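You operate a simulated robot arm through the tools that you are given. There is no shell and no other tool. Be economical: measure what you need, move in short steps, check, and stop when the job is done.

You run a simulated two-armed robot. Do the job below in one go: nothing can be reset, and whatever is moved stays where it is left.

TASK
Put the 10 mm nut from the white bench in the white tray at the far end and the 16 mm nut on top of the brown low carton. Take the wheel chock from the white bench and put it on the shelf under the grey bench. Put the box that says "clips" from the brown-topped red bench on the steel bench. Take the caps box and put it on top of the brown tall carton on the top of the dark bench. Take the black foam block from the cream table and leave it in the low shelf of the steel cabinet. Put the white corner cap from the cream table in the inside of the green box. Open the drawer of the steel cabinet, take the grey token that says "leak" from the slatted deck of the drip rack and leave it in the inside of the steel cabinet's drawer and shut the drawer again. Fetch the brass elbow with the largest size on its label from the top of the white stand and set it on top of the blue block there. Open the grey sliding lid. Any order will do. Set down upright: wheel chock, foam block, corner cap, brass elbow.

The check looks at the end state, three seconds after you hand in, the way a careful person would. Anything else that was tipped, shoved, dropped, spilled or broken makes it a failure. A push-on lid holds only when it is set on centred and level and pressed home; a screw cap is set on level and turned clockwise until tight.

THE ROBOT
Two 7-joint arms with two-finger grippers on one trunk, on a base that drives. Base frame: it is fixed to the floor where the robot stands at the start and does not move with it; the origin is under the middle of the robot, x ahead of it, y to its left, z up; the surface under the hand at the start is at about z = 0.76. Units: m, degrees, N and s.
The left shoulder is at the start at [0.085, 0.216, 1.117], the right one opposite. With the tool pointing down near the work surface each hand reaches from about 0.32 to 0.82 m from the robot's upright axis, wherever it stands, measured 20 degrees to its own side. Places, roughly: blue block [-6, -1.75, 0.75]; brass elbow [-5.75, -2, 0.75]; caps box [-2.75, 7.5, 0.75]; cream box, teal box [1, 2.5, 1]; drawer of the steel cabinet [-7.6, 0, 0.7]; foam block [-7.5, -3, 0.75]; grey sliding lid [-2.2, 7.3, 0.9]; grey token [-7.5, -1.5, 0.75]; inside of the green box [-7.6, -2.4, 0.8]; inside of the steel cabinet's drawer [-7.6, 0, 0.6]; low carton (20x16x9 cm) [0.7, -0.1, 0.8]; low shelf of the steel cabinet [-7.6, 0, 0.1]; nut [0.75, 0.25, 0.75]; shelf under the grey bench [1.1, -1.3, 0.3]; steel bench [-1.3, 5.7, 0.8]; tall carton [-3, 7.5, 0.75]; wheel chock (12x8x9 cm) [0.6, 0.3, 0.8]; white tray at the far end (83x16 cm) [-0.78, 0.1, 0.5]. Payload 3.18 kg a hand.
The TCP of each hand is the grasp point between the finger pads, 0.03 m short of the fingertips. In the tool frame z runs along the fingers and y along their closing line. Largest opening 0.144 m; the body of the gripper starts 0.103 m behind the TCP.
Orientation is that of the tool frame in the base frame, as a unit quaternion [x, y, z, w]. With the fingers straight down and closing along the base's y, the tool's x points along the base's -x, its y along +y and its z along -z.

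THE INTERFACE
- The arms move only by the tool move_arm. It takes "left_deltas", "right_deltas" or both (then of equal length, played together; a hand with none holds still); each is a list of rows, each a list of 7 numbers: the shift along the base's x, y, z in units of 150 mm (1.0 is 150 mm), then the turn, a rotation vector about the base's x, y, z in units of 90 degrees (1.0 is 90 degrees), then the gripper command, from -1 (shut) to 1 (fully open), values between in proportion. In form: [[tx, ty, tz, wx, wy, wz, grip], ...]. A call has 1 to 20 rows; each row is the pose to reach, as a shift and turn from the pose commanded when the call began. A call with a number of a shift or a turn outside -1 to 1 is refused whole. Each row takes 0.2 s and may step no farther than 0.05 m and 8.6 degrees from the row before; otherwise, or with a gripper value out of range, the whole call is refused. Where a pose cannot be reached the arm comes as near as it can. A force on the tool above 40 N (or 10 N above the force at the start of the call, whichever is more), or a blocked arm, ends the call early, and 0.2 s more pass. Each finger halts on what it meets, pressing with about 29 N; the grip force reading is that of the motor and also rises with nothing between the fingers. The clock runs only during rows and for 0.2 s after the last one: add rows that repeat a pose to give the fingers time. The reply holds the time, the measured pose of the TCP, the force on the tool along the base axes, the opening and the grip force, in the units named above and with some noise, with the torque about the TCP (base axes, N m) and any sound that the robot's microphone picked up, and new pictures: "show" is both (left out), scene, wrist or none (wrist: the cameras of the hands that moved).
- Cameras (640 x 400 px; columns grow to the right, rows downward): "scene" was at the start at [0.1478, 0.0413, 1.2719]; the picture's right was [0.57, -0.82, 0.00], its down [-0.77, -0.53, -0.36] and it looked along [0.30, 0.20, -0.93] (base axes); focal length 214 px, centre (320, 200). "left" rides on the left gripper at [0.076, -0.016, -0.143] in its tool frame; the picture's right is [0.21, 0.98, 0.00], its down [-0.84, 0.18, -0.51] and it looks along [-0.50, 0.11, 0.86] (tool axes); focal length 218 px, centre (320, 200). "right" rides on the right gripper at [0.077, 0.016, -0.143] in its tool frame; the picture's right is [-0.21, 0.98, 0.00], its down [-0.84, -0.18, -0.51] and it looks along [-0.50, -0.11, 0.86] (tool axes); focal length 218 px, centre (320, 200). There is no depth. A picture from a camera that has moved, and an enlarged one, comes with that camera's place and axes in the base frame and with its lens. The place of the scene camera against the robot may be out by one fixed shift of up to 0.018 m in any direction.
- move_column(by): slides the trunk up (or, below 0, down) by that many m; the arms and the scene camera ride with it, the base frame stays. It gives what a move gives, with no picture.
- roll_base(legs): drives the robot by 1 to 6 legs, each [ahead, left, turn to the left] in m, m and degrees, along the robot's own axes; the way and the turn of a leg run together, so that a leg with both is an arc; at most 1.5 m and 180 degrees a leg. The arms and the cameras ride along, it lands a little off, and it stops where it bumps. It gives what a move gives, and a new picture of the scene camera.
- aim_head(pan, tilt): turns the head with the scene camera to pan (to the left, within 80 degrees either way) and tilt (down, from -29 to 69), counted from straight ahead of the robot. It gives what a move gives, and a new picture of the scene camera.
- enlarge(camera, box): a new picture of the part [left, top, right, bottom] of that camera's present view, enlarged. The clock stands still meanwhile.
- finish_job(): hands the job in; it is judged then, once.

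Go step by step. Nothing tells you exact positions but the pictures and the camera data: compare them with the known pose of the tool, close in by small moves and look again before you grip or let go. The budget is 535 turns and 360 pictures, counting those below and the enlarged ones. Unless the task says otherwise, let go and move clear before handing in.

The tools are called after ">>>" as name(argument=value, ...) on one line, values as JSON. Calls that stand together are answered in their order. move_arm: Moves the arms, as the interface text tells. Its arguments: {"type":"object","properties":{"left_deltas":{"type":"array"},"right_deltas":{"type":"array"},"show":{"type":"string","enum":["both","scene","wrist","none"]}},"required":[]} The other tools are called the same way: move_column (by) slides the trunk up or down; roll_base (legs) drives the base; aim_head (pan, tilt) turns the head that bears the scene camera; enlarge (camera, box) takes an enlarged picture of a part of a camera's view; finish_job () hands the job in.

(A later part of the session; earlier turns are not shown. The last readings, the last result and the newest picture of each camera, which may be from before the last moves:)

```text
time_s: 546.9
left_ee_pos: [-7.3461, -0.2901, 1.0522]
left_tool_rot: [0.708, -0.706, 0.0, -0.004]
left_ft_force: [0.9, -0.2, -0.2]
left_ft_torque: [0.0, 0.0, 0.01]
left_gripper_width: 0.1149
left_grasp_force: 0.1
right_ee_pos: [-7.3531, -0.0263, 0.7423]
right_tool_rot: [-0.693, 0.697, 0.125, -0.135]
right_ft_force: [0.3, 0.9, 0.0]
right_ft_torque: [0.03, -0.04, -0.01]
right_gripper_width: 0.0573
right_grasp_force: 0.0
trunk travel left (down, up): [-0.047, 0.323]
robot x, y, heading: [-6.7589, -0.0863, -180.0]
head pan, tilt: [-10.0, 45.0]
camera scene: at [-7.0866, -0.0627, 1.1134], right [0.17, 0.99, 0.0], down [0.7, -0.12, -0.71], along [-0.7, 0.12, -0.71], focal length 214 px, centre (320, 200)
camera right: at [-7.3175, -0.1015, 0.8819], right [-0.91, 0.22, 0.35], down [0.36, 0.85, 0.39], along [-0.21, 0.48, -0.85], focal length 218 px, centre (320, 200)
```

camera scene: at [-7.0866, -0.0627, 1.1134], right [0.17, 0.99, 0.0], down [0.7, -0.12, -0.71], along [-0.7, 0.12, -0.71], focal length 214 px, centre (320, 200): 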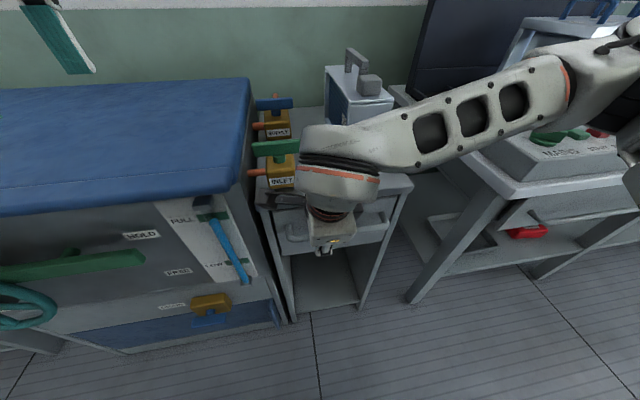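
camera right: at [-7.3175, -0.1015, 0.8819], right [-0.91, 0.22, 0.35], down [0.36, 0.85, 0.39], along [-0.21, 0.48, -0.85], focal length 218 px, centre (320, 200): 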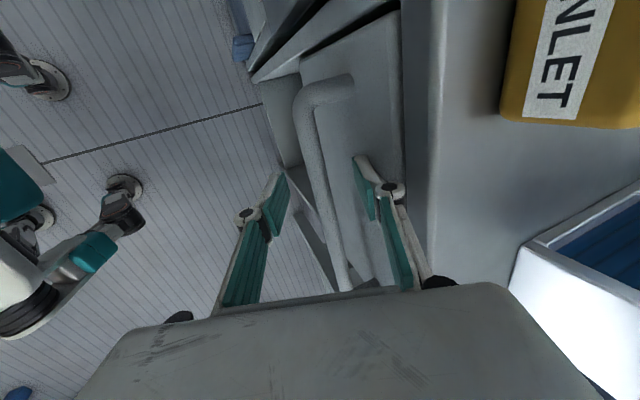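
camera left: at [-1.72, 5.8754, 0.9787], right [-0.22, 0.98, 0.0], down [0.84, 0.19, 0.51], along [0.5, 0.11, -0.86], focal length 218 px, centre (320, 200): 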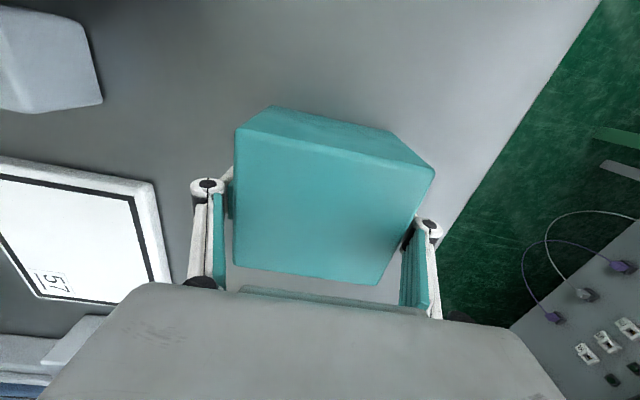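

The bar is between the fingers. Close.

>>> move_arm(right_deltas=[[-0.02, 0, -0.04, 0, 0, 0, -0.5], [-0.02, 0, -0.04, 0, 0, 0, -0.9], [-0.02, 0, -0.04, 0, 0, 0, -0.9], [-0.02, 0, -0.04, 0, 0, 0, -0.9]], show="wrist")

```text
time_s: 547.9
left_ee_pos: [-7.3471, -0.2906, 1.053]
left_tool_rot: [0.707, -0.707, 0.0, -0.004]
left_ft_force: [-0.2, 0.1, 0.6]
left_ft_torque: [0.01, 0.01, -0.02]
left_gripper_width: 0.1151
left_grasp_force: 0.1
right_ee_pos: [-7.3539, -0.0277, 0.7357]
right_tool_rot: [-0.692, 0.698, 0.126, -0.135]
right_ft_force: [10.3, -0.2, -4.0]
right_ft_torque: [0.1, -0.2, 0.59]
right_gripper_width: 0.015
right_grasp_force: 44.7
trunk travel left (down, up): [-0.047, 0.323]
robot x, y, heading: [-6.7589, -0.0837, -179.6]
head pan, tilt: [-10.0, 45.0]
camera right: at [-7.3191, -0.1016, 0.8765], right [-0.91, 0.22, 0.35], down [0.35, 0.85, 0.4], along [-0.21, 0.48, -0.85], focal length 218 px, centre (320, 200)
```

right: 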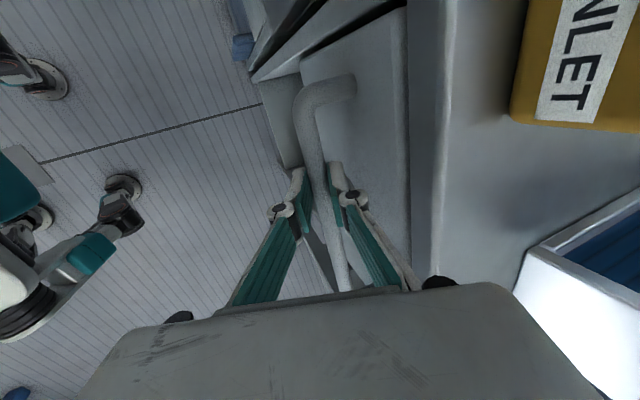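

Handle gripped. Pull the drawer toward me.

>>> move_arm(right_deltas=[[0.12, 0, 0, 0, 0, 0, -0.9], [0.26, 0, 0, 0, 0, 0, -0.9], [0.42, 0, 0, 0, 0, 0, -0.9], [0.58, 0, 0, 0, 0, 0, -0.9], [0.74, 0, 0, 0, 0, 0, -0.9], [0.9, 0, 0, 0, 0, 0, -0.9]], show="none")

>>> aim_head(pan=-10, tilt=50)

```text
time_s: 549.3
left_ee_pos: [-7.3482, -0.2914, 1.0521]
left_tool_rot: [0.707, -0.707, 0.001, -0.005]
left_ft_force: [0.4, -0.1, -0.5]
left_ft_torque: [-0.01, 0.02, -0.01]
left_gripper_width: 0.1154
left_grasp_force: 0.1
right_ee_pos: [-7.2207, -0.0261, 0.7359]
right_tool_rot: [-0.692, 0.698, 0.125, -0.135]
right_ft_force: [0.6, -8.3, -32.1]
right_ft_torque: [0.31, -0.18, 0.53]
right_gripper_width: 0.015
right_grasp_force: 44.5
trunk travel left (down, up): [-0.047, 0.323]
robot x, y, heading: [-6.7576, -0.0873, -180.0]
head pan, tilt: [-10.0, 45.0]
```

```text
time_s: 550.0
left_ee_pos: [-7.348, -0.2915, 1.0515]
left_tool_rot: [0.708, -0.706, 0.001, -0.005]
left_ft_force: [0.2, 0.3, 0.1]
left_ft_torque: [0.03, -0.02, -0.01]
left_gripper_width: 0.115
left_grasp_force: 0.1
right_ee_pos: [-7.2225, -0.0269, 0.7362]
right_tool_rot: [-0.692, 0.698, 0.125, -0.136]
right_ft_force: [0.7, -8.8, -39.0]
right_ft_torque: [-0.08, -0.23, 0.57]
right_gripper_width: 0.0151
right_grasp_force: 44.3
trunk travel left (down, up): [-0.047, 0.323]
robot x, y, heading: [-6.7587, -0.0856, -179.7]
head pan, tilt: [-10.0, 50.0]
camera scene: at [-7.0838, -0.0639, 1.1059], right [0.17, 0.99, 0.0], down [0.76, -0.13, -0.64], along [-0.63, 0.11, -0.77], focal length 214 px, centre (320, 200)
```

scene: 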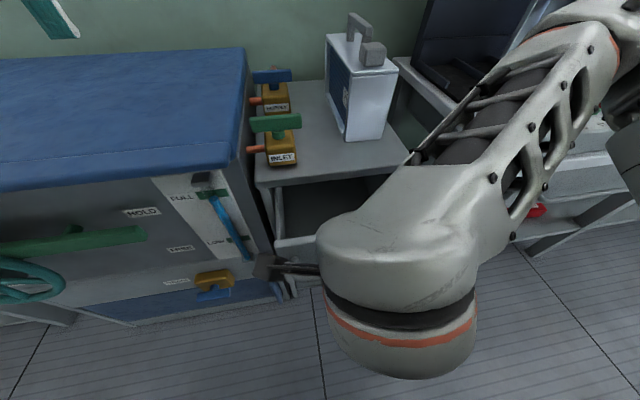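

>>> move_arm(right_deltas=[[0.1, 0.03, -0.02, 0, 0, 0, -0.9], [0.2, 0.04, -0.03, 0, 0, 0, -0.9], [0.32, 0.04, -0.03, 0, 0, 0, -0.9], [0.45, 0.04, -0.03, 0, 0, 0, -0.9], [0.6, 0.04, -0.03, 0, 0, 0, -0.9]], show="none")

```text
time_s: 551.4
left_ee_pos: [-7.3451, -0.2935, 1.0553]
left_tool_rot: [0.708, -0.706, 0.0, -0.003]
left_ft_force: [-0.3, 0.7, -1.0]
left_ft_torque: [-0.02, 0.02, 0.0]
left_gripper_width: 0.1154
left_grasp_force: 0.1
right_ee_pos: [-7.1908, -0.0247, 0.7273]
right_tool_rot: [-0.635, 0.75, 0.141, -0.123]
right_ft_force: [-0.1, -4.3, 35.6]
right_ft_torque: [-0.24, 0.16, 1.47]
right_gripper_width: 0.0183
right_grasp_force: 45.0
right hand out of reach, approached as far as the arm can: row 2, 3, 4, 5
trunk travel left (down, up): [-0.047, 0.323]
robot x, y, heading: [-6.7551, -0.0876, -179.7]
head pan, tilt: [-10.0, 50.0]
stopped in row 5 (right hand): the arm was blocked; the commanded pose is now the measured one
```

The drawer is open about 16 cm, enough. Release and withdraw upward/back.

>>> move_arm(right_deltas=[[0, 0, 0.01, 0, 0, 0, -0.6], [0, 0, 0.01, 0, 0, 0, -0.3], [0, 0, 0.01, 0, 0, 0, -0.2], [0.05, 0, 0.15, 0, 0, 0, -0.2], [0.08, 0, 0.35, 0, 0, 0, -0.2], [0.08, 0, 0.6, 0, 0, 0, -0.2]], show="wrist")

```text
time_s: 552.6
left_ee_pos: [-7.3473, -0.2925, 1.0542]
left_tool_rot: [0.709, -0.705, 0.001, -0.004]
left_ft_force: [-0.2, -0.2, -0.3]
left_ft_torque: [-0.01, 0.01, 0.01]
left_gripper_width: 0.1153
left_grasp_force: 0.1
right_ee_pos: [-7.1868, 0.0259, 0.7366]
right_tool_rot: [-0.62, 0.757, 0.198, -0.049]
right_ft_force: [0.0, 0.0, -0.6]
right_ft_torque: [-0.02, -0.01, 0.02]
right_gripper_width: 0.0576
right_grasp_force: 0.0
trunk travel left (down, up): [-0.047, 0.323]
robot x, y, heading: [-6.7624, -0.0875, -179.8]
head pan, tilt: [-10.0, 50.0]
stopped in row 6 (right hand): the arm was blocked; the commanded pose is now the measured one
camera right: at [-7.1736, -0.0797, 0.8595], right [-0.85, 0.35, 0.39], down [0.52, 0.66, 0.54], along [-0.07, 0.67, -0.74], focal length 218 px, centre (320, 200)
```

right: 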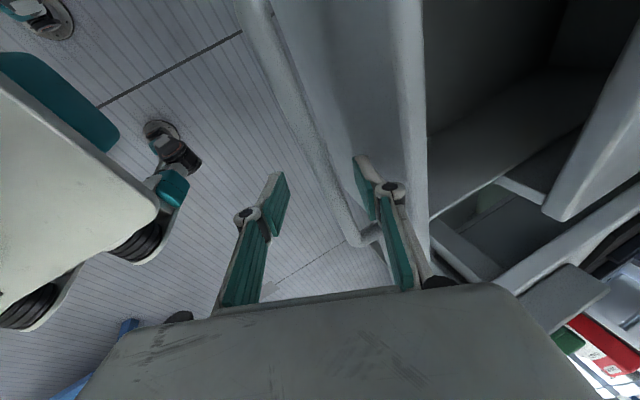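

>>> move_column(by=0.13)

>>> enlarge(camera="scene", box=[160, 100, 480, 300])

```text
time_s: 554.2
left_ee_pos: [-7.1915, -0.2921, 1.3547]
left_tool_rot: [0.694, -0.689, -0.154, 0.144]
left_ft_force: [-0.5, 0.0, -0.1]
left_ft_torque: [0.0, -0.02, -0.01]
left_gripper_width: 0.1152
left_grasp_force: 0.0
right_ee_pos: [-7.1875, 0.0253, 0.8643]
right_tool_rot: [-0.621, 0.757, 0.197, -0.048]
right_ft_force: [-0.6, 0.5, -0.2]
right_ft_torque: [-0.02, -0.03, -0.01]
right_gripper_width: 0.0575
right_grasp_force: 0.2
trunk travel left (down, up): [-0.177, 0.193]
robot x, y, heading: [-6.759, -0.0862, -180.0]
head pan, tilt: [-10.0, 50.0]
```

```text
2.00 times, centred on (320, 200) of scene
camera zoom: at [-6.9463, -0.0639, 1.268], right [0.17, 0.99, 0.0], down [0.76, -0.13, -0.64], along [-0.63, 0.11, -0.77], focal length 429 px, centre (320, 200)
```

zoom: 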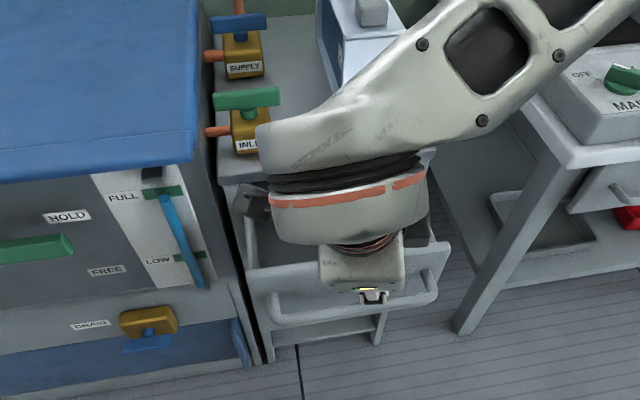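

>>> roll_base(legs=[[-0.15, 0, 0]])

>>> move_arm(left_deltas=[[0, 0, -0.1, 0, 0.07, 0, 0.6], [0, 0, -0.2, 0, 0.14, 0, 0.6], [0, 0, -0.4, 0, 0.21, 0, 0.6], [0, 0, -0.6, 0, 0.27, 0, 0.6], [0, 0, -0.8, 0, 0.27, 0, 0.6]], right_deltas=[[0, 0, 0.2, 0, 0, 0, 0], [0, 0, 0.4, 0, 0, 0, 0], [0, 0, 0.6, 0, 0, 0, 0], [0, 0, 0.8, 0, 0, 0, 0], [0, 0, 0.9, 0, 0, 0, 0]], show="none")

```text
time_s: 555.6
left_ee_pos: [-7.0394, -0.2912, 1.3568]
left_tool_rot: [0.692, -0.69, -0.155, 0.143]
left_ft_force: [0.6, -0.4, 0.7]
left_ft_torque: [0.0, 0.05, 0.04]
left_gripper_width: 0.1152
left_grasp_force: 0.0
right_ee_pos: [-7.0335, 0.0259, 0.8657]
right_tool_rot: [-0.62, 0.758, 0.198, -0.049]
right_ft_force: [1.3, -0.1, 0.7]
right_ft_torque: [-0.01, 0.0, 0.03]
right_gripper_width: 0.0577
right_grasp_force: 0.0
trunk travel left (down, up): [-0.177, 0.193]
robot x, y, heading: [-6.6082, -0.0827, 180.0]
head pan, tilt: [-10.0, 50.0]
camera scene: at [-6.7926, -0.0631, 1.2686], right [0.17, 0.98, 0.0], down [0.75, -0.13, -0.64], along [-0.63, 0.11, -0.77], focal length 214 px, centre (320, 200)
```

scene: 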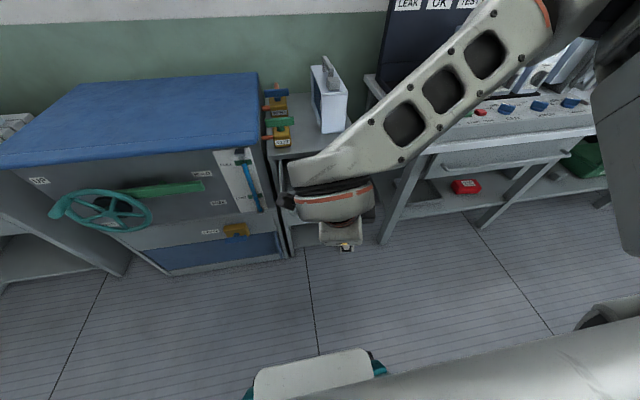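

```text
time_s: 556.8
left_ee_pos: [-7.0371, -0.2911, 1.2347]
left_tool_rot: [-0.644, 0.645, 0.297, -0.286]
left_ft_force: [-0.8, 0.4, 0.0]
left_ft_torque: [-0.02, -0.01, -0.02]
left_gripper_width: 0.1154
left_grasp_force: 0.0
right_ee_pos: [-7.0354, 0.0273, 1.0015]
right_tool_rot: [-0.62, 0.758, 0.198, -0.048]
right_ft_force: [-0.4, 0.5, 0.6]
right_ft_torque: [0.01, -0.01, 0.02]
right_gripper_width: 0.0719
right_grasp_force: 0.1
trunk travel left (down, up): [-0.177, 0.193]
robot x, y, heading: [-6.6092, -0.0843, 179.8]
head pan, tilt: [-10.0, 50.0]
```

>>> move_arm(left_deltas=[[0, 0, -0.05, 0, -0.09, 0, 0.6], [0, 0, -0.1, 0, -0.18, 0, 0.6], [0, 0, -0.2, 0, -0.27, 0, 0.6], [0, 0, -0.4, 0, -0.36, 0, 0.6], [0, 0, -0.6, 0, -0.45, 0, 0.6], [0, 0, -0.8, 0, -0.54, 0, 0.6], [0, 0, -0.8, 0, -0.54, 0, 0.6]], right_deltas=[[0, -0.05, 0, -0.05, -0.07, 0, 0], [0, -0.1, 0, -0.1, -0.14, 0, 0], [0, -0.2, 0, -0.156, -0.209, 0, 0], [0, -0.2, 0.1, -0.156, -0.209, 0, 0], [0, -0.2, 0.2, -0.156, -0.209, 0, 0], [0, -0.2, 0.2, -0.156, -0.209, 0, 0], [0, -0.2, 0.2, -0.156, -0.209, 0, 0]], show="none")

>>> roll_base(legs=[[0, 1.35, 0]])

>>> aim_head(pan=0, tilt=35)

```text
time_s: 558.4
left_ee_pos: [-7.037, -0.2926, 1.1175]
left_tool_rot: [0.71, -0.705, -0.006, -0.004]
left_ft_force: [0.2, 0.2, -0.5]
left_ft_torque: [0.0, 0.02, -0.01]
left_gripper_width: 0.115
left_grasp_force: 0.2
right_ee_pos: [-7.0351, -0.0031, 1.0306]
right_tool_rot: [-0.632, 0.775, -0.001, -0.001]
right_ft_force: [0.1, 0.6, -0.9]
right_ft_torque: [0.0, 0.02, -0.01]
right_gripper_width: 0.072
right_grasp_force: 0.0
trunk travel left (down, up): [-0.177, 0.193]
robot x, y, heading: [-6.6068, -0.0894, 180.0]
head pan, tilt: [-10.0, 50.0]
```

```text
time_s: 570.6
left_ee_pos: [-7.0341, -1.665, 1.1165]
left_tool_rot: [0.712, -0.702, -0.007, -0.004]
left_ft_force: [0.2, -0.2, -0.8]
left_ft_torque: [-0.01, 0.03, 0.02]
left_gripper_width: 0.1152
left_grasp_force: 0.1
right_ee_pos: [-7.0315, -1.3754, 1.0295]
right_tool_rot: [-0.634, 0.773, 0.001, 0.001]
right_ft_force: [-1.0, 0.4, -0.7]
right_ft_torque: [0.06, -0.03, -0.02]
right_gripper_width: 0.0719
right_grasp_force: 0.0
trunk travel left (down, up): [-0.177, 0.193]
robot x, y, heading: [-6.6046, -1.4572, -179.9]
head pan, tilt: [-10.0, 50.0]
camera scene: at [-6.7902, -1.4349, 1.2686], right [0.17, 0.99, 0.0], down [0.76, -0.13, -0.64], along [-0.63, 0.11, -0.77], focal length 214 px, centre (320, 200)
```

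scene: 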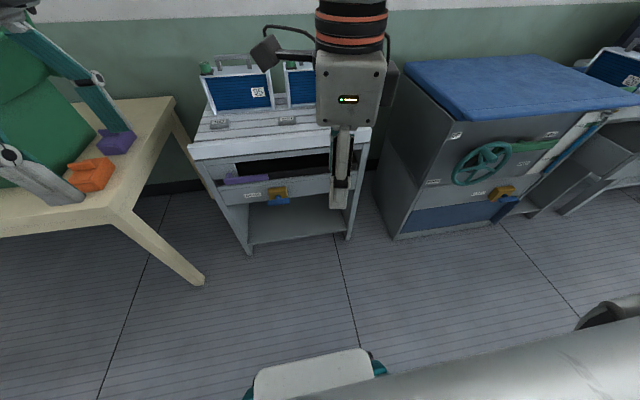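

```text
time_s: 571.3
left_ee_pos: [-7.0332, -1.6621, 1.1155]
left_tool_rot: [0.711, -0.703, -0.006, -0.004]
left_ft_force: [0.6, -0.2, 0.0]
left_ft_torque: [0.0, 0.01, 0.01]
left_gripper_width: 0.115
left_grasp_force: 0.1
right_ee_pos: [-7.0331, -1.3758, 1.0312]
right_tool_rot: [-0.634, 0.773, 0.001, 0.001]
right_ft_force: [0.4, -0.3, -0.8]
right_ft_torque: [0.02, -0.01, 0.0]
right_gripper_width: 0.0722
right_grasp_force: 0.0
trunk travel left (down, up): [-0.177, 0.193]
robot x, y, heading: [-6.6049, -1.4562, -179.8]
head pan, tilt: [0.0, 35.0]
camera scene: at [-6.8023, -1.4482, 1.2903], right [0.0, 1.0, 0.0], down [0.57, 0.0, -0.82], along [-0.82, 0.0, -0.57], focal length 214 px, centre (320, 200)
```

scene: 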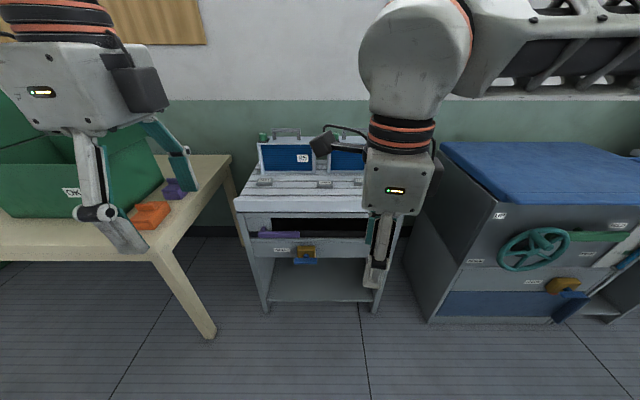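

The drip rack: grey tokens lie on its slatted top. Enlarge to read.

>>> enlarge(camera="scene", box=[225, 125, 385, 225])

>>> enlarge(camera="left", box=[0, 0, 640, 400])

```text
4.00 times, centred on (305, 175) of scene
camera zoom: at [-6.8023, -1.4482, 1.2903], right [0.0, 1.0, 0.0], down [0.57, 0.0, -0.82], along [-0.82, 0.0, -0.57], focal length 858 px, centre (380, 300)
```

zoom: 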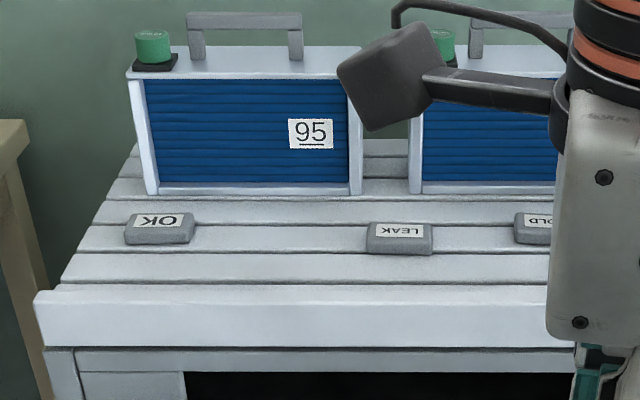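

```text
1.00 times, centred on (320, 200) of left (not enlarged: the box is as wide or as high as the picture)
camera zoom: at [-7.0161, -1.7432, 1.2588], right [-0.98, -0.22, 0.0], down [-0.19, 0.83, 0.52], along [-0.11, 0.51, -0.85], focal length 218 px, centre (320, 200)
```

zoom: 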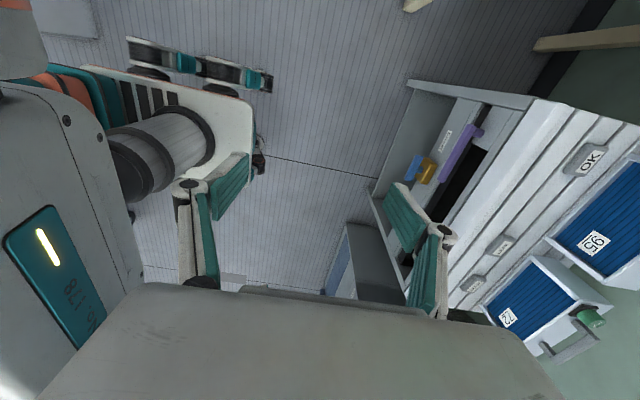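

LEAK token is the middle one at about (-7.62, -1.426, 0.795). I'll turn the right hand so it closes along y and move closer.

>>> move_arm(right_deltas=[[0, 0, 0, 0, 0, 0.09, 0.2], [0, 0, 0, 0, 0, 0.18, 0.2], [0, 0, 0, 0, 0, 0.27, 0.2], [0, 0, 0, 0, 0, 0.36, 0.2], [0, 0, 0, 0, 0, 0.45, 0.2], [0, 0, 0, 0, 0, 0.54, 0.2], [0, 0, 0, 0, 0, 0.63, 0.2], [0, 0, 0, 0, 0, 0.72, 0.2], [0, 0, 0, 0, 0, 0.81, 0.2], [0, 0, 0, 0, 0, 0.9, 0.2], [0, 0, 0, 0, 0, 0.99, 0.2]], show="none")

>>> move_arm(right_deltas=[[0, 0.05, -0.1, 0, 0, 0.07, 0.2], [0, 0.1, -0.2, 0, 0, 0.137, 0.2]], show="none")

>>> roll_base(legs=[[0.38, 0.12, 0]])

```text
time_s: 573.7
left_ee_pos: [-7.0343, -1.6648, 1.1159]
left_tool_rot: [0.712, -0.702, -0.006, -0.004]
left_ft_force: [-0.3, -0.2, -0.7]
left_ft_torque: [-0.03, 0.01, -0.03]
left_gripper_width: 0.1153
left_grasp_force: 0.0
right_ee_pos: [-7.0318, -1.3761, 1.03]
right_tool_rot: [0.995, -0.104, -0.001, -0.001]
right_ft_force: [-0.4, 0.0, -0.1]
right_ft_torque: [0.0, -0.01, -0.03]
right_gripper_width: 0.0864
right_grasp_force: 0.0
trunk travel left (down, up): [-0.177, 0.193]
robot x, y, heading: [-6.6022, -1.4588, -179.8]
head pan, tilt: [0.0, 35.0]
```

```text
time_s: 574.3
left_ee_pos: [-7.0345, -1.6649, 1.1158]
left_tool_rot: [0.712, -0.702, -0.006, -0.004]
left_ft_force: [0.7, 0.5, 0.2]
left_ft_torque: [0.01, -0.02, -0.02]
left_gripper_width: 0.1152
left_grasp_force: 0.2
right_ee_pos: [-7.0327, -1.3608, 1.0005]
right_tool_rot: [1.0, 0.003, 0.0, 0.001]
right_ft_force: [1.0, 0.1, 0.1]
right_ft_torque: [-0.03, 0.02, 0.0]
right_gripper_width: 0.0863
right_grasp_force: 0.1
trunk travel left (down, up): [-0.177, 0.193]
robot x, y, heading: [-6.6021, -1.4561, -179.9]
head pan, tilt: [0.0, 35.0]
```

```text
time_s: 576.9
left_ee_pos: [-7.4221, -1.7881, 1.1163]
left_tool_rot: [0.712, -0.702, -0.006, -0.005]
left_ft_force: [-0.6, -0.3, 0.2]
left_ft_torque: [0.02, 0.0, 0.03]
left_gripper_width: 0.1154
left_grasp_force: 0.0
right_ee_pos: [-7.4214, -1.4829, 1.0015]
right_tool_rot: [1.0, 0.004, 0.0, 0.0]
right_ft_force: [0.3, 0.1, 0.4]
right_ft_torque: [-0.03, -0.01, -0.04]
right_gripper_width: 0.0865
right_grasp_force: 0.0
trunk travel left (down, up): [-0.177, 0.193]
robot x, y, heading: [-6.9921, -1.5771, -179.4]
head pan, tilt: [0.0, 35.0]
camera scene: at [-7.1912, -1.5708, 1.2903], right [-0.01, 1.0, 0.0], down [0.57, 0.0, -0.82], along [-0.82, -0.01, -0.57], focal length 214 px, centre (320, 200)
```

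scene: 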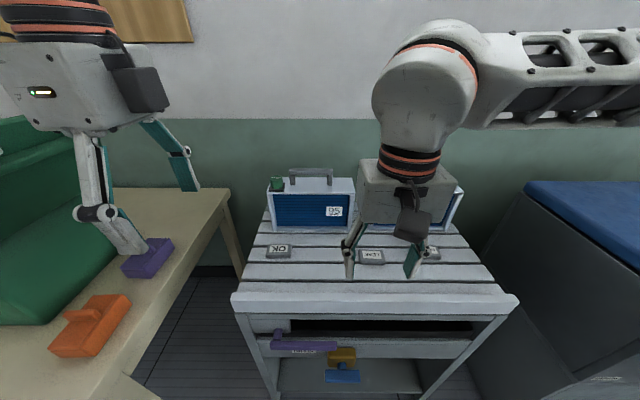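

>>> move_arm(right_deltas=[[-0.3, 0.1, -0.05, 0, 0, 0, 0.2], [-0.6, 0.2, -0.15, 0, 0, 0, 0.2], [-0.9, 0.3, -0.3, 0, 0, 0, 0.2], [-1, 0.38, -0.5, 0, 0, 0, 0.2]], show="none")

>>> move_arm(right_deltas=[[-0.15, 0, -0.05, 0, 0, 0, 0.2], [-0.33, 0, -0.1, 0, 0, 0, 0.2]], show="wrist")

```text
refused: row 3 steps farther than a row can; nothing moved
```

```text
time_s: 577.5
left_ee_pos: [-7.4217, -1.7872, 1.1152]
left_tool_rot: [0.712, -0.702, -0.006, -0.005]
left_ft_force: [0.4, -0.3, -0.4]
left_ft_torque: [-0.02, 0.01, -0.01]
left_gripper_width: 0.1151
left_grasp_force: 0.0
right_ee_pos: [-7.4709, -1.4831, 0.9844]
right_tool_rot: [1.0, 0.002, -0.001, 0.001]
right_ft_force: [-0.6, 0.0, -0.3]
right_ft_torque: [-0.02, -0.04, -0.02]
right_gripper_width: 0.0864
right_grasp_force: 0.1
trunk travel left (down, up): [-0.177, 0.193]
robot x, y, heading: [-6.9935, -1.5808, -179.4]
head pan, tilt: [0.0, 35.0]
camera right: at [-7.396, -1.4996, 1.1274], right [-0.2, -0.98, 0.0], down [-0.84, 0.18, 0.51], along [-0.5, 0.1, -0.86], focal length 218 px, centre (320, 200)
```

right: 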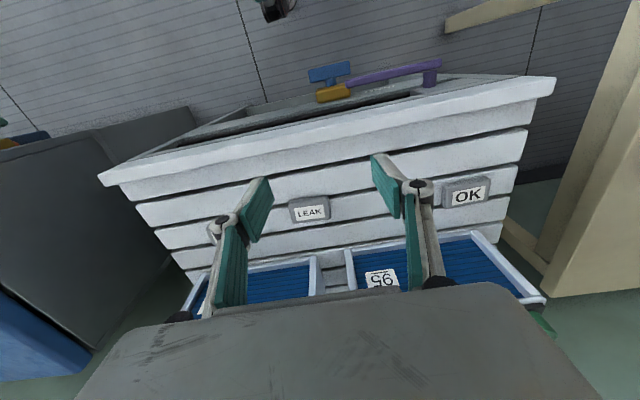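

>>> move_arm(right_deltas=[[-0.25, 0.08, -0.1, 0, 0, 0, 0.3], [-0.5, 0.16, -0.25, 0, 0, 0, 0.3], [-0.75, 0.24, -0.4, 0, 0, 0, 0.3], [-0.88, 0.29, -0.65, 0, 0, 0, 0.3], [-0.88, 0.29, -0.85, 0, 0, 0, 0.3]], show="wrist")

```text
time_s: 578.7
left_ee_pos: [-7.4224, -1.7867, 1.1166]
left_tool_rot: [0.712, -0.702, -0.005, -0.004]
left_ft_force: [0.1, 1.1, 0.0]
left_ft_torque: [0.01, 0.0, 0.0]
left_gripper_width: 0.1151
left_grasp_force: 0.1
right_ee_pos: [-7.6036, -1.4394, 0.8582]
right_tool_rot: [1.0, 0.003, -0.001, 0.0]
right_ft_force: [0.4, -0.3, 0.2]
right_ft_torque: [0.0, 0.0, 0.03]
right_gripper_width: 0.0937
right_grasp_force: 0.1
trunk travel left (down, up): [-0.177, 0.193]
robot x, y, heading: [-6.9938, -1.5778, -179.6]
head pan, tilt: [0.0, 35.0]
camera right: at [-7.5267, -1.4555, 0.9994], right [-0.2, -0.98, 0.0], down [-0.84, 0.18, 0.51], along [-0.5, 0.1, -0.86], focal length 218 px, centre (320, 200)
```

right: 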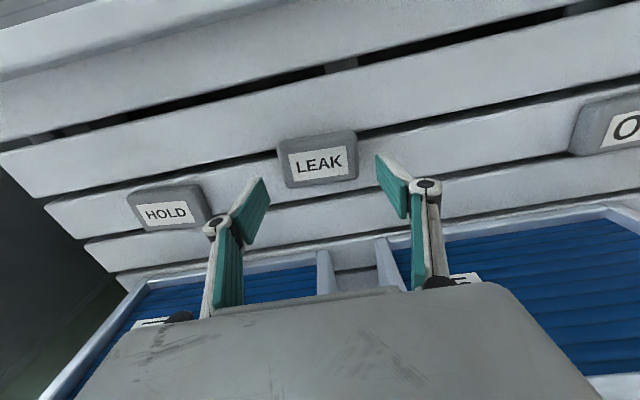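

>>> move_arm(right_deltas=[[0, 0, -0.1, 0, 0, 0, 0.4], [0, 0, -0.18, 0, 0, 0, 0.4], [0, 0, -0.22, 0, 0, 0, 0.4], [0, 0, -0.25, 0, 0, 0, 0.4], [0, 0, -0.28, 0, 0, 0, 0.4]], show="wrist")

```text
time_s: 579.9
left_ee_pos: [-7.4222, -1.7872, 1.1167]
left_tool_rot: [0.712, -0.702, -0.005, -0.005]
left_ft_force: [-0.5, 0.4, 0.1]
left_ft_torque: [-0.01, -0.06, -0.02]
left_gripper_width: 0.115
left_grasp_force: 0.0
right_ee_pos: [-7.6028, -1.4396, 0.8233]
right_tool_rot: [1.0, 0.0, -0.004, 0.001]
right_ft_force: [6.8, 2.1, 13.2]
right_ft_torque: [0.47, -0.24, -0.19]
right_gripper_width: 0.1061
right_grasp_force: 3.1
trunk travel left (down, up): [-0.177, 0.193]
robot x, y, heading: [-6.9921, -1.5785, -179.8]
head pan, tilt: [0.0, 35.0]
stopped in row 5 (right hand): the force on the tool passed its limit at 49 N (the readings are from after the stop); the commanded pose is now the measured one
camera right: at [-7.5274, -1.4559, 0.9651], right [-0.21, -0.98, 0.0], down [-0.84, 0.18, 0.51], along [-0.5, 0.11, -0.86], focal length 218 px, centre (320, 200)
```

right: 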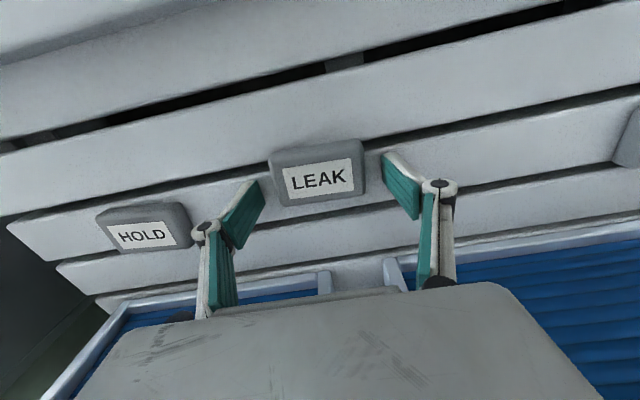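

On the deck. Raise a few millimetres and close on the token.

>>> move_arm(right_deltas=[[0.02, 0, 0.03, 0, 0, 0, 0.3], [0.02, 0, 0.045, 0, 0, 0, 0.1], [0.02, 0, 0.05, 0, 0, 0, -0.1], [0.02, 0, 0.05, 0, 0, 0, -0.2], [0.02, 0, 0.05, 0, 0, 0, -0.2]], show="wrist")

```text
time_s: 581.1
left_ee_pos: [-7.4225, -1.7869, 1.115]
left_tool_rot: [0.712, -0.702, -0.006, -0.004]
left_ft_force: [-0.2, -0.6, -1.1]
left_ft_torque: [0.03, 0.01, -0.02]
left_gripper_width: 0.1153
left_grasp_force: 0.0
right_ee_pos: [-7.6011, -1.4379, 0.8283]
right_tool_rot: [1.0, 0.001, -0.002, 0.0]
right_ft_force: [-0.4, -1.6, 5.4]
right_ft_torque: [-0.02, -0.01, 0.0]
right_gripper_width: 0.0695
right_grasp_force: 28.8
trunk travel left (down, up): [-0.177, 0.193]
robot x, y, heading: [-6.9902, -1.5756, -179.4]
head pan, tilt: [0.0, 35.0]
camera right: at [-7.5241, -1.4557, 0.9711], right [-0.21, -0.98, 0.0], down [-0.84, 0.18, 0.51], along [-0.5, 0.1, -0.86], focal length 218 px, centre (320, 200)
```

right: 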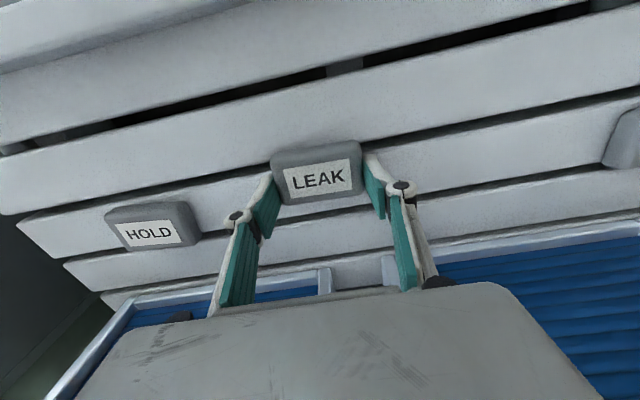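

Gripped at 70 mm. Lift and check.

>>> move_arm(right_deltas=[[0, 0, 0.15, 0, 0, 0, -0.2], [0, 0, 0.4, 0, 0, 0, -0.2], [0.1, 0, 0.7, 0, 0, 0, -0.2], [0.3, 0, 0.95, 0, 0, 0, -0.2], [0.6, 0, 1, 0, 0, 0, -0.2]], show="wrist")

```text
time_s: 582.3
left_ee_pos: [-7.4221, -1.7863, 1.1166]
left_tool_rot: [0.712, -0.702, -0.006, -0.003]
left_ft_force: [0.0, 0.1, 1.0]
left_ft_torque: [-0.02, 0.04, 0.03]
left_gripper_width: 0.1153
left_grasp_force: 0.1
right_ee_pos: [-7.5083, -1.439, 0.9794]
right_tool_rot: [1.0, 0.0, -0.004, -0.001]
right_ft_force: [-0.8, -0.3, -0.7]
right_ft_torque: [-0.03, 0.03, -0.04]
right_gripper_width: 0.0698
right_grasp_force: 28.9
trunk travel left (down, up): [-0.177, 0.193]
robot x, y, heading: [-6.9934, -1.5793, -180.2]
head pan, tilt: [0.0, 35.0]
camera right: at [-7.4329, -1.4562, 1.1222], right [-0.21, -0.98, 0.0], down [-0.84, 0.18, 0.51], along [-0.5, 0.11, -0.86], focal length 218 px, centre (320, 200)
```

right: 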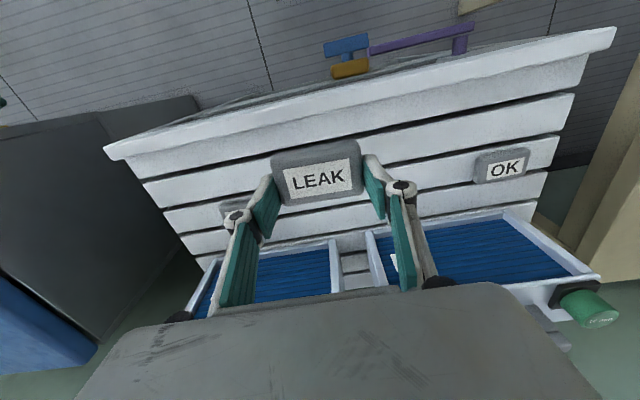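

LEAK token in hand. Return to the open drawer.

>>> roll_base(legs=[[-0.34, 0, 0], [0, -1.42, 0]])

>>> aim_head(pan=-10, tilt=50)

```text
time_s: 596.7
left_ee_pos: [-7.0965, -0.3728, 1.1167]
left_tool_rot: [0.714, -0.7, -0.006, -0.004]
left_ft_force: [0.8, -0.5, -0.1]
left_ft_torque: [-0.04, 0.0, -0.01]
left_gripper_width: 0.1153
left_grasp_force: 0.0
right_ee_pos: [-7.1866, -0.0272, 0.9793]
right_tool_rot: [1.0, 0.003, -0.003, 0.0]
right_ft_force: [0.5, -0.5, -0.4]
right_ft_torque: [0.01, 0.03, -0.03]
right_gripper_width: 0.0691
right_grasp_force: 28.9
trunk travel left (down, up): [-0.177, 0.193]
robot x, y, heading: [-6.6672, -0.1638, -179.5]
head pan, tilt: [0.0, 35.0]
camera scene: at [-6.8657, -0.1562, 1.2903], right [-0.01, 1.0, 0.0], down [0.57, 0.01, -0.82], along [-0.82, -0.01, -0.57], focal length 214 px, centre (320, 200)
```

scene: 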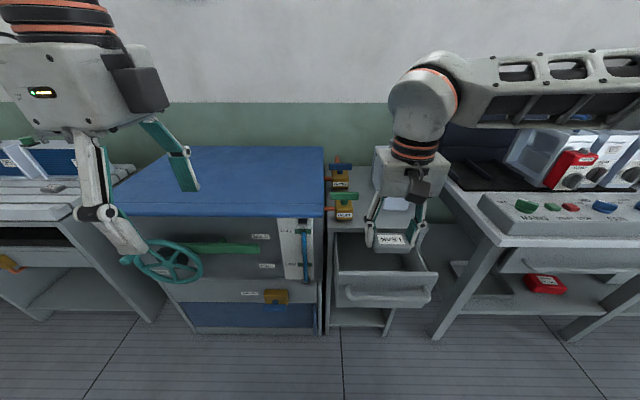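

```text
time_s: 597.4
left_ee_pos: [-7.0961, -0.3742, 1.1163]
left_tool_rot: [0.714, -0.701, -0.006, -0.003]
left_ft_force: [-0.2, -0.7, 0.1]
left_ft_torque: [-0.04, 0.01, -0.03]
left_gripper_width: 0.1152
left_grasp_force: 0.0
right_ee_pos: [-7.1873, -0.027, 0.9798]
right_tool_rot: [1.0, 0.003, -0.003, 0.0]
right_ft_force: [0.2, 0.9, -0.9]
right_ft_torque: [0.03, 0.02, -0.01]
right_gripper_width: 0.0687
right_grasp_force: 29.1
trunk travel left (down, up): [-0.177, 0.193]
robot x, y, heading: [-6.6678, -0.1631, -179.1]
head pan, tilt: [-10.0, 50.0]
camera scene: at [-6.8537, -0.1428, 1.2687], right [0.16, 0.99, 0.0], down [0.76, -0.12, -0.64], along [-0.63, 0.1, -0.77], focal length 214 px, centre (320, 200)
```

scene: 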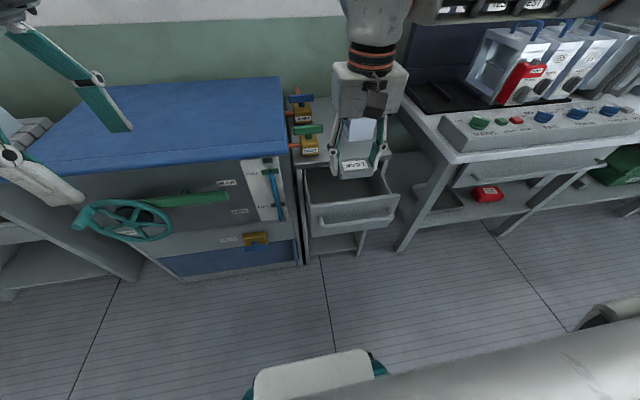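

>>> move_arm(right_deltas=[[-0.2, 0.1, -0.1, 0, 0, 0, -0.2], [-0.4, 0.2, -0.2, 0, 0, 0, -0.2], [-0.6, 0.31, -0.3, 0, 0, 0, -0.2], [-0.77, 0.31, -0.4, 0, 0, 0, -0.2]], show="wrist")

```text
time_s: 598.4
left_ee_pos: [-7.0964, -0.3742, 1.1174]
left_tool_rot: [0.714, -0.7, -0.006, -0.005]
left_ft_force: [-0.7, 0.4, 0.9]
left_ft_torque: [0.0, -0.02, -0.01]
left_gripper_width: 0.1154
left_grasp_force: 0.1
right_ee_pos: [-7.302, 0.0178, 0.9191]
right_tool_rot: [1.0, 0.004, -0.003, 0.0]
right_ft_force: [-0.1, -0.5, -1.3]
right_ft_torque: [-0.01, 0.01, 0.0]
right_gripper_width: 0.0691
right_grasp_force: 29.0
trunk travel left (down, up): [-0.177, 0.193]
robot x, y, heading: [-6.6682, -0.1606, -179.4]
head pan, tilt: [-10.0, 50.0]
camera right: at [-7.2256, 0.0021, 1.0607], right [-0.2, -0.98, 0.0], down [-0.84, 0.17, 0.51], along [-0.5, 0.1, -0.86], focal length 218 px, centre (320, 200)
```

right: 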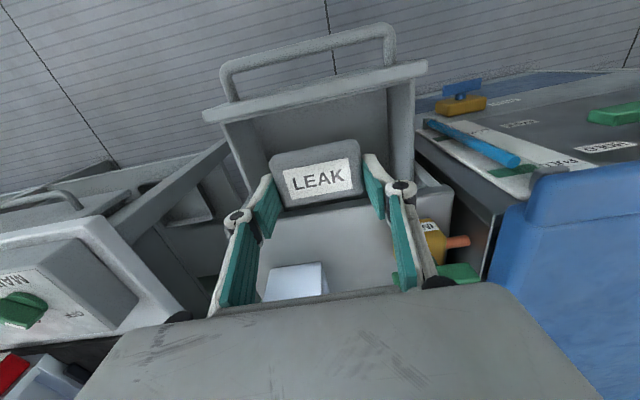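

>>> move_arm(right_deltas=[[-0.08, 0, -0.25, 0, 0, 0, -0.2], [-0.15, 0, -0.5, 0, 0, 0, -0.2], [-0.15, 0, -0.75, 0, 0, 0, -0.2], [-0.15, 0, -1, 0, 0, 0, -0.2]], show="wrist")

```text
time_s: 599.4
left_ee_pos: [-7.0967, -0.3727, 1.1146]
left_tool_rot: [0.714, -0.7, -0.006, -0.004]
left_ft_force: [-0.6, 0.2, -0.3]
left_ft_torque: [0.01, 0.0, 0.01]
left_gripper_width: 0.1152
left_grasp_force: 0.0
right_ee_pos: [-7.3248, 0.0192, 0.7699]
right_tool_rot: [1.0, 0.003, -0.003, 0.0]
right_ft_force: [-0.6, -0.1, -1.0]
right_ft_torque: [0.03, 0.0, 0.02]
right_gripper_width: 0.069
right_grasp_force: 28.7
trunk travel left (down, up): [-0.177, 0.193]
robot x, y, heading: [-6.6673, -0.1614, -179.3]
head pan, tilt: [-10.0, 50.0]
camera right: at [-7.2485, 0.0031, 0.912], right [-0.2, -0.98, 0.0], down [-0.84, 0.17, 0.51], along [-0.5, 0.1, -0.86], focal length 218 px, centre (320, 200)
```

right: 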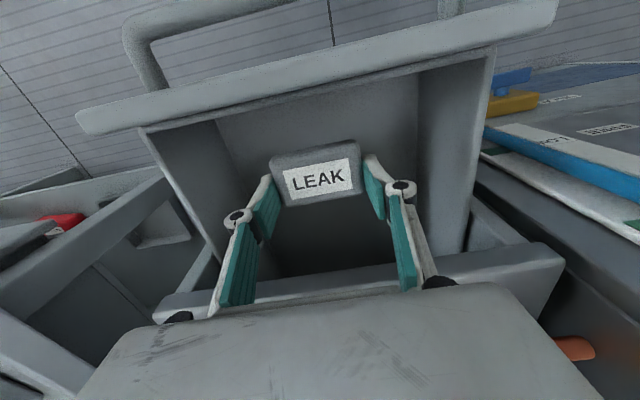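

>>> move_arm(right_deltas=[[0, 0, -0.15, 0, 0, 0, -0.2], [0, 0, -0.3, 0, 0, 0, -0.2], [0, 0, -0.42, 0, 0, 0, -0.2], [0, 0, -0.52, 0, 0, 0, -0.2], [0, 0, -0.6, 0, 0, 0, -0.2], [0, 0, -0.68, 0, 0, 0, -0.2], [0, 0, -0.76, 0, 0, 0, -0.2], [0, 0, -0.84, 0, 0, 0, -0.2]], show="wrist")

```text
time_s: 601.2
left_ee_pos: [-7.0963, -0.3745, 1.1165]
left_tool_rot: [0.714, -0.7, -0.006, -0.004]
left_ft_force: [0.2, -1.1, 0.1]
left_ft_torque: [0.05, -0.03, 0.02]
left_gripper_width: 0.1152
left_grasp_force: 0.1
right_ee_pos: [-7.3239, 0.0198, 0.6426]
right_tool_rot: [1.0, 0.003, -0.003, 0.0]
right_ft_force: [-0.1, 0.3, 0.0]
right_ft_torque: [0.02, -0.02, 0.01]
right_gripper_width: 0.0691
right_grasp_force: 29.7
trunk travel left (down, up): [-0.177, 0.193]
robot x, y, heading: [-6.6673, -0.1643, -179.6]
head pan, tilt: [-10.0, 50.0]
camera right: at [-7.2473, 0.0029, 0.7845], right [-0.2, -0.98, 0.0], down [-0.84, 0.17, 0.51], along [-0.5, 0.1, -0.86], focal length 218 px, centre (320, 200)
```

right: 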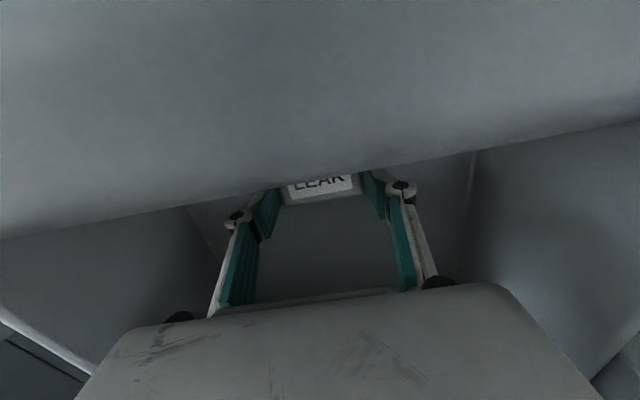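

>>> move_arm(right_deltas=[[-0.1, 0, 0, 0, 0, 0, -0.2], [-0.14, 0, -0.04, 0, 0, 0, -0.2], [-0.14, 0, -0.08, 0, 0, 0, -0.2], [-0.14, 0, -0.12, 0, 0, 0, -0.2], [-0.14, 0, -0.16, 0, 0, 0, -0.2], [-0.14, 0, -0.2, 0, 0, 0, -0.2]], show="none")

```text
time_s: 602.3
left_ee_pos: [-7.0941, -0.3734, 1.1186]
left_tool_rot: [0.714, -0.7, -0.007, -0.003]
left_ft_force: [0.6, -0.4, 0.0]
left_ft_torque: [0.0, 0.01, 0.0]
left_gripper_width: 0.1151
left_grasp_force: 0.1
right_ee_pos: [-7.3513, 0.019, 0.6366]
right_tool_rot: [1.0, 0.002, -0.011, 0.002]
right_ft_force: [1.5, 2.4, 29.3]
right_ft_torque: [0.93, -0.52, 0.12]
right_gripper_width: 0.0689
right_grasp_force: 29.7
trunk travel left (down, up): [-0.177, 0.193]
robot x, y, heading: [-6.6638, -0.16, -179.6]
head pan, tilt: [-10.0, 50.0]
stopped in row 5 (right hand): the force on the tool passed its limit at 45 N (the readings are from after the stop); the commanded pose is now the measured one
```

Contact with the drawer floor. Release and lift out.

>>> move_arm(right_deltas=[[0, 0, 0.01, 0, 0, 0, -0.2], [0, 0, 0.015, 0, 0, 0, 0.0], [0, 0, 0.015, 0, 0, 0, 0.15], [0, 0, 0.015, 0, 0, 0, 0.15], [0.05, 0, 0.2, 0, 0, 0, 0.15], [0.1, 0, 0.5, 0, 0, 0, 0.15], [0.1, 0, 0.8, 0, 0, 0, 0.15], [0.1, 0, 1, 0, 0, 0, 0.15]], show="wrist")

```text
time_s: 604.1
left_ee_pos: [-7.0948, -0.3732, 1.1164]
left_tool_rot: [0.714, -0.7, -0.006, -0.003]
left_ft_force: [0.4, -0.2, 0.3]
left_ft_torque: [-0.01, 0.0, 0.01]
left_gripper_width: 0.1153
left_grasp_force: 0.1
right_ee_pos: [-7.335, 0.0189, 0.7799]
right_tool_rot: [1.0, 0.003, -0.009, 0.001]
right_ft_force: [0.2, 0.6, -0.3]
right_ft_torque: [-0.03, -0.02, 0.02]
right_gripper_width: 0.083
right_grasp_force: 0.1
trunk travel left (down, up): [-0.177, 0.193]
robot x, y, heading: [-6.6676, -0.1648, -179.6]
head pan, tilt: [-10.0, 50.0]
camera right: at [-7.256, 0.0021, 0.9226], right [-0.2, -0.98, 0.0], down [-0.84, 0.18, 0.52], along [-0.51, 0.1, -0.85], focal length 218 px, centre (320, 200)
```

right: 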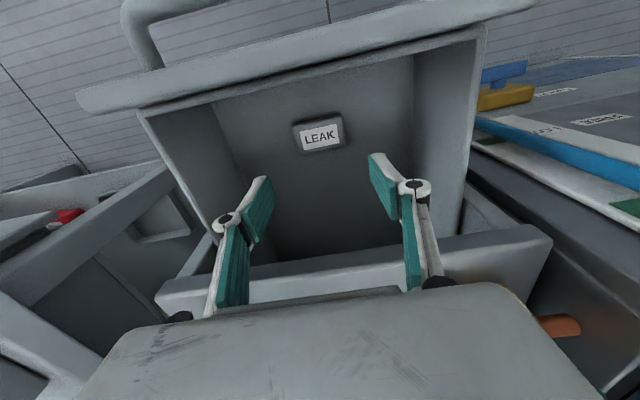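

Token lies in the drawer. Now close it: bring closed fingers in front of the handle and push.

>>> move_arm(right_deltas=[[0, 0, 0.3, 0, 0, 0, 0], [0.1, 0, 0.6, 0, 0, 0, -0.5], [0.35, 0, 0.8, 0, 0, 0, -1], [0.65, 0, 0.8, 0, 0, 0, -1], [0.95, 0, 0.8, 0, 0, 0, -1]], show="none")

>>> move_arm(right_deltas=[[0.2, 0, 0, 0, 0, 0, -1], [0.55, 0, -0.05, 0, 0, 0, -1], [0.66, 0, -0.3, 0, 0, 0, -1], [0.66, 0, -0.6, 0, 0, 0, -1], [0.66, 0, -0.9, 0, 0, 0, -1], [0.66, 0, -1, 0, 0, 0, -1]], show="none")

```text
time_s: 605.3
left_ee_pos: [-7.0948, -0.3734, 1.117]
left_tool_rot: [0.714, -0.7, -0.006, -0.004]
left_ft_force: [0.0, -1.0, 0.4]
left_ft_torque: [-0.02, 0.04, 0.0]
left_gripper_width: 0.1149
left_grasp_force: 0.1
right_ee_pos: [-7.1931, 0.0177, 0.8993]
right_tool_rot: [1.0, 0.002, -0.008, 0.001]
right_ft_force: [0.3, -0.5, -0.5]
right_ft_torque: [0.02, 0.0, -0.01]
right_gripper_width: 0.0001
right_grasp_force: 29.1
trunk travel left (down, up): [-0.177, 0.193]
robot x, y, heading: [-6.6636, -0.1665, -179.4]
head pan, tilt: [-10.0, 50.0]
```

```text
refused: row 2 steps farther than a row can; nothing moved
```

>>> move_arm(right_deltas=[[0.25, 0, 0, 0, 0, 0, -1], [0.5, 0, 0, 0, 0, 0, -1], [0.66, 0, -0.2, 0, 0, 0, -1], [0.66, 0, -0.5, 0, 0, 0, -1], [0.66, 0, -0.8, 0, 0, 0, -1], [0.66, 0, -1, 0, 0, 0, -1]], show="none")

>>> move_arm(right_deltas=[[0, 0, -0.2, 0, 0, 0, -1], [0, 0, -0.25, 0, 0, 0, -1]], show="both")

```text
time_s: 606.7
left_ee_pos: [-7.0969, -0.3736, 1.1165]
left_tool_rot: [0.714, -0.7, -0.005, -0.004]
left_ft_force: [-0.5, 0.1, -0.2]
left_ft_torque: [0.01, -0.03, 0.03]
left_gripper_width: 0.1154
left_grasp_force: 0.1
right_ee_pos: [-7.093, 0.0183, 0.7485]
right_tool_rot: [1.0, 0.002, -0.006, 0.002]
right_ft_force: [-0.8, -0.5, -1.0]
right_ft_torque: [-0.01, -0.02, -0.01]
right_gripper_width: 0.0001
right_grasp_force: 28.6
trunk travel left (down, up): [-0.177, 0.193]
robot x, y, heading: [-6.6683, -0.163, -179.7]
head pan, tilt: [-10.0, 50.0]
```

```text
time_s: 607.3
left_ee_pos: [-7.0956, -0.3732, 1.1167]
left_tool_rot: [0.714, -0.7, -0.007, -0.004]
left_ft_force: [0.1, 0.4, 0.0]
left_ft_torque: [-0.02, 0.04, 0.02]
left_gripper_width: 0.1149
left_grasp_force: 0.1
right_ee_pos: [-7.0931, 0.019, 0.7122]
right_tool_rot: [1.0, 0.002, -0.008, 0.001]
right_ft_force: [-0.4, -0.2, 0.1]
right_ft_torque: [-0.04, 0.0, -0.02]
right_gripper_width: 0.0
right_grasp_force: 29.0
trunk travel left (down, up): [-0.177, 0.193]
robot x, y, heading: [-6.6685, -0.1646, -179.7]
head pan, tilt: [-10.0, 50.0]
camera scene: at [-6.8533, -0.1427, 1.2687], right [0.16, 0.99, 0.0], down [0.76, -0.12, -0.64], along [-0.63, 0.1, -0.77], focal length 214 px, centre (320, 200)
camera right: at [-7.0156, 0.0028, 0.8549], right [-0.2, -0.98, 0.01], down [-0.84, 0.18, 0.52], along [-0.51, 0.1, -0.85], focal length 218 px, centre (320, 200)
```

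scene: 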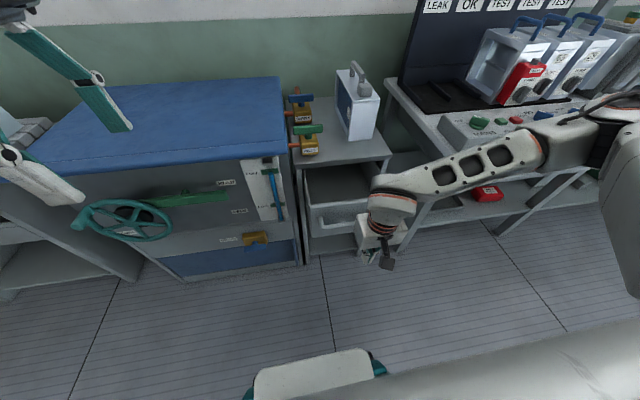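
right: 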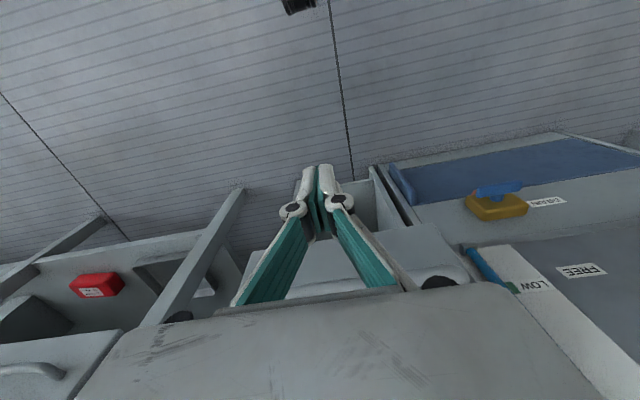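

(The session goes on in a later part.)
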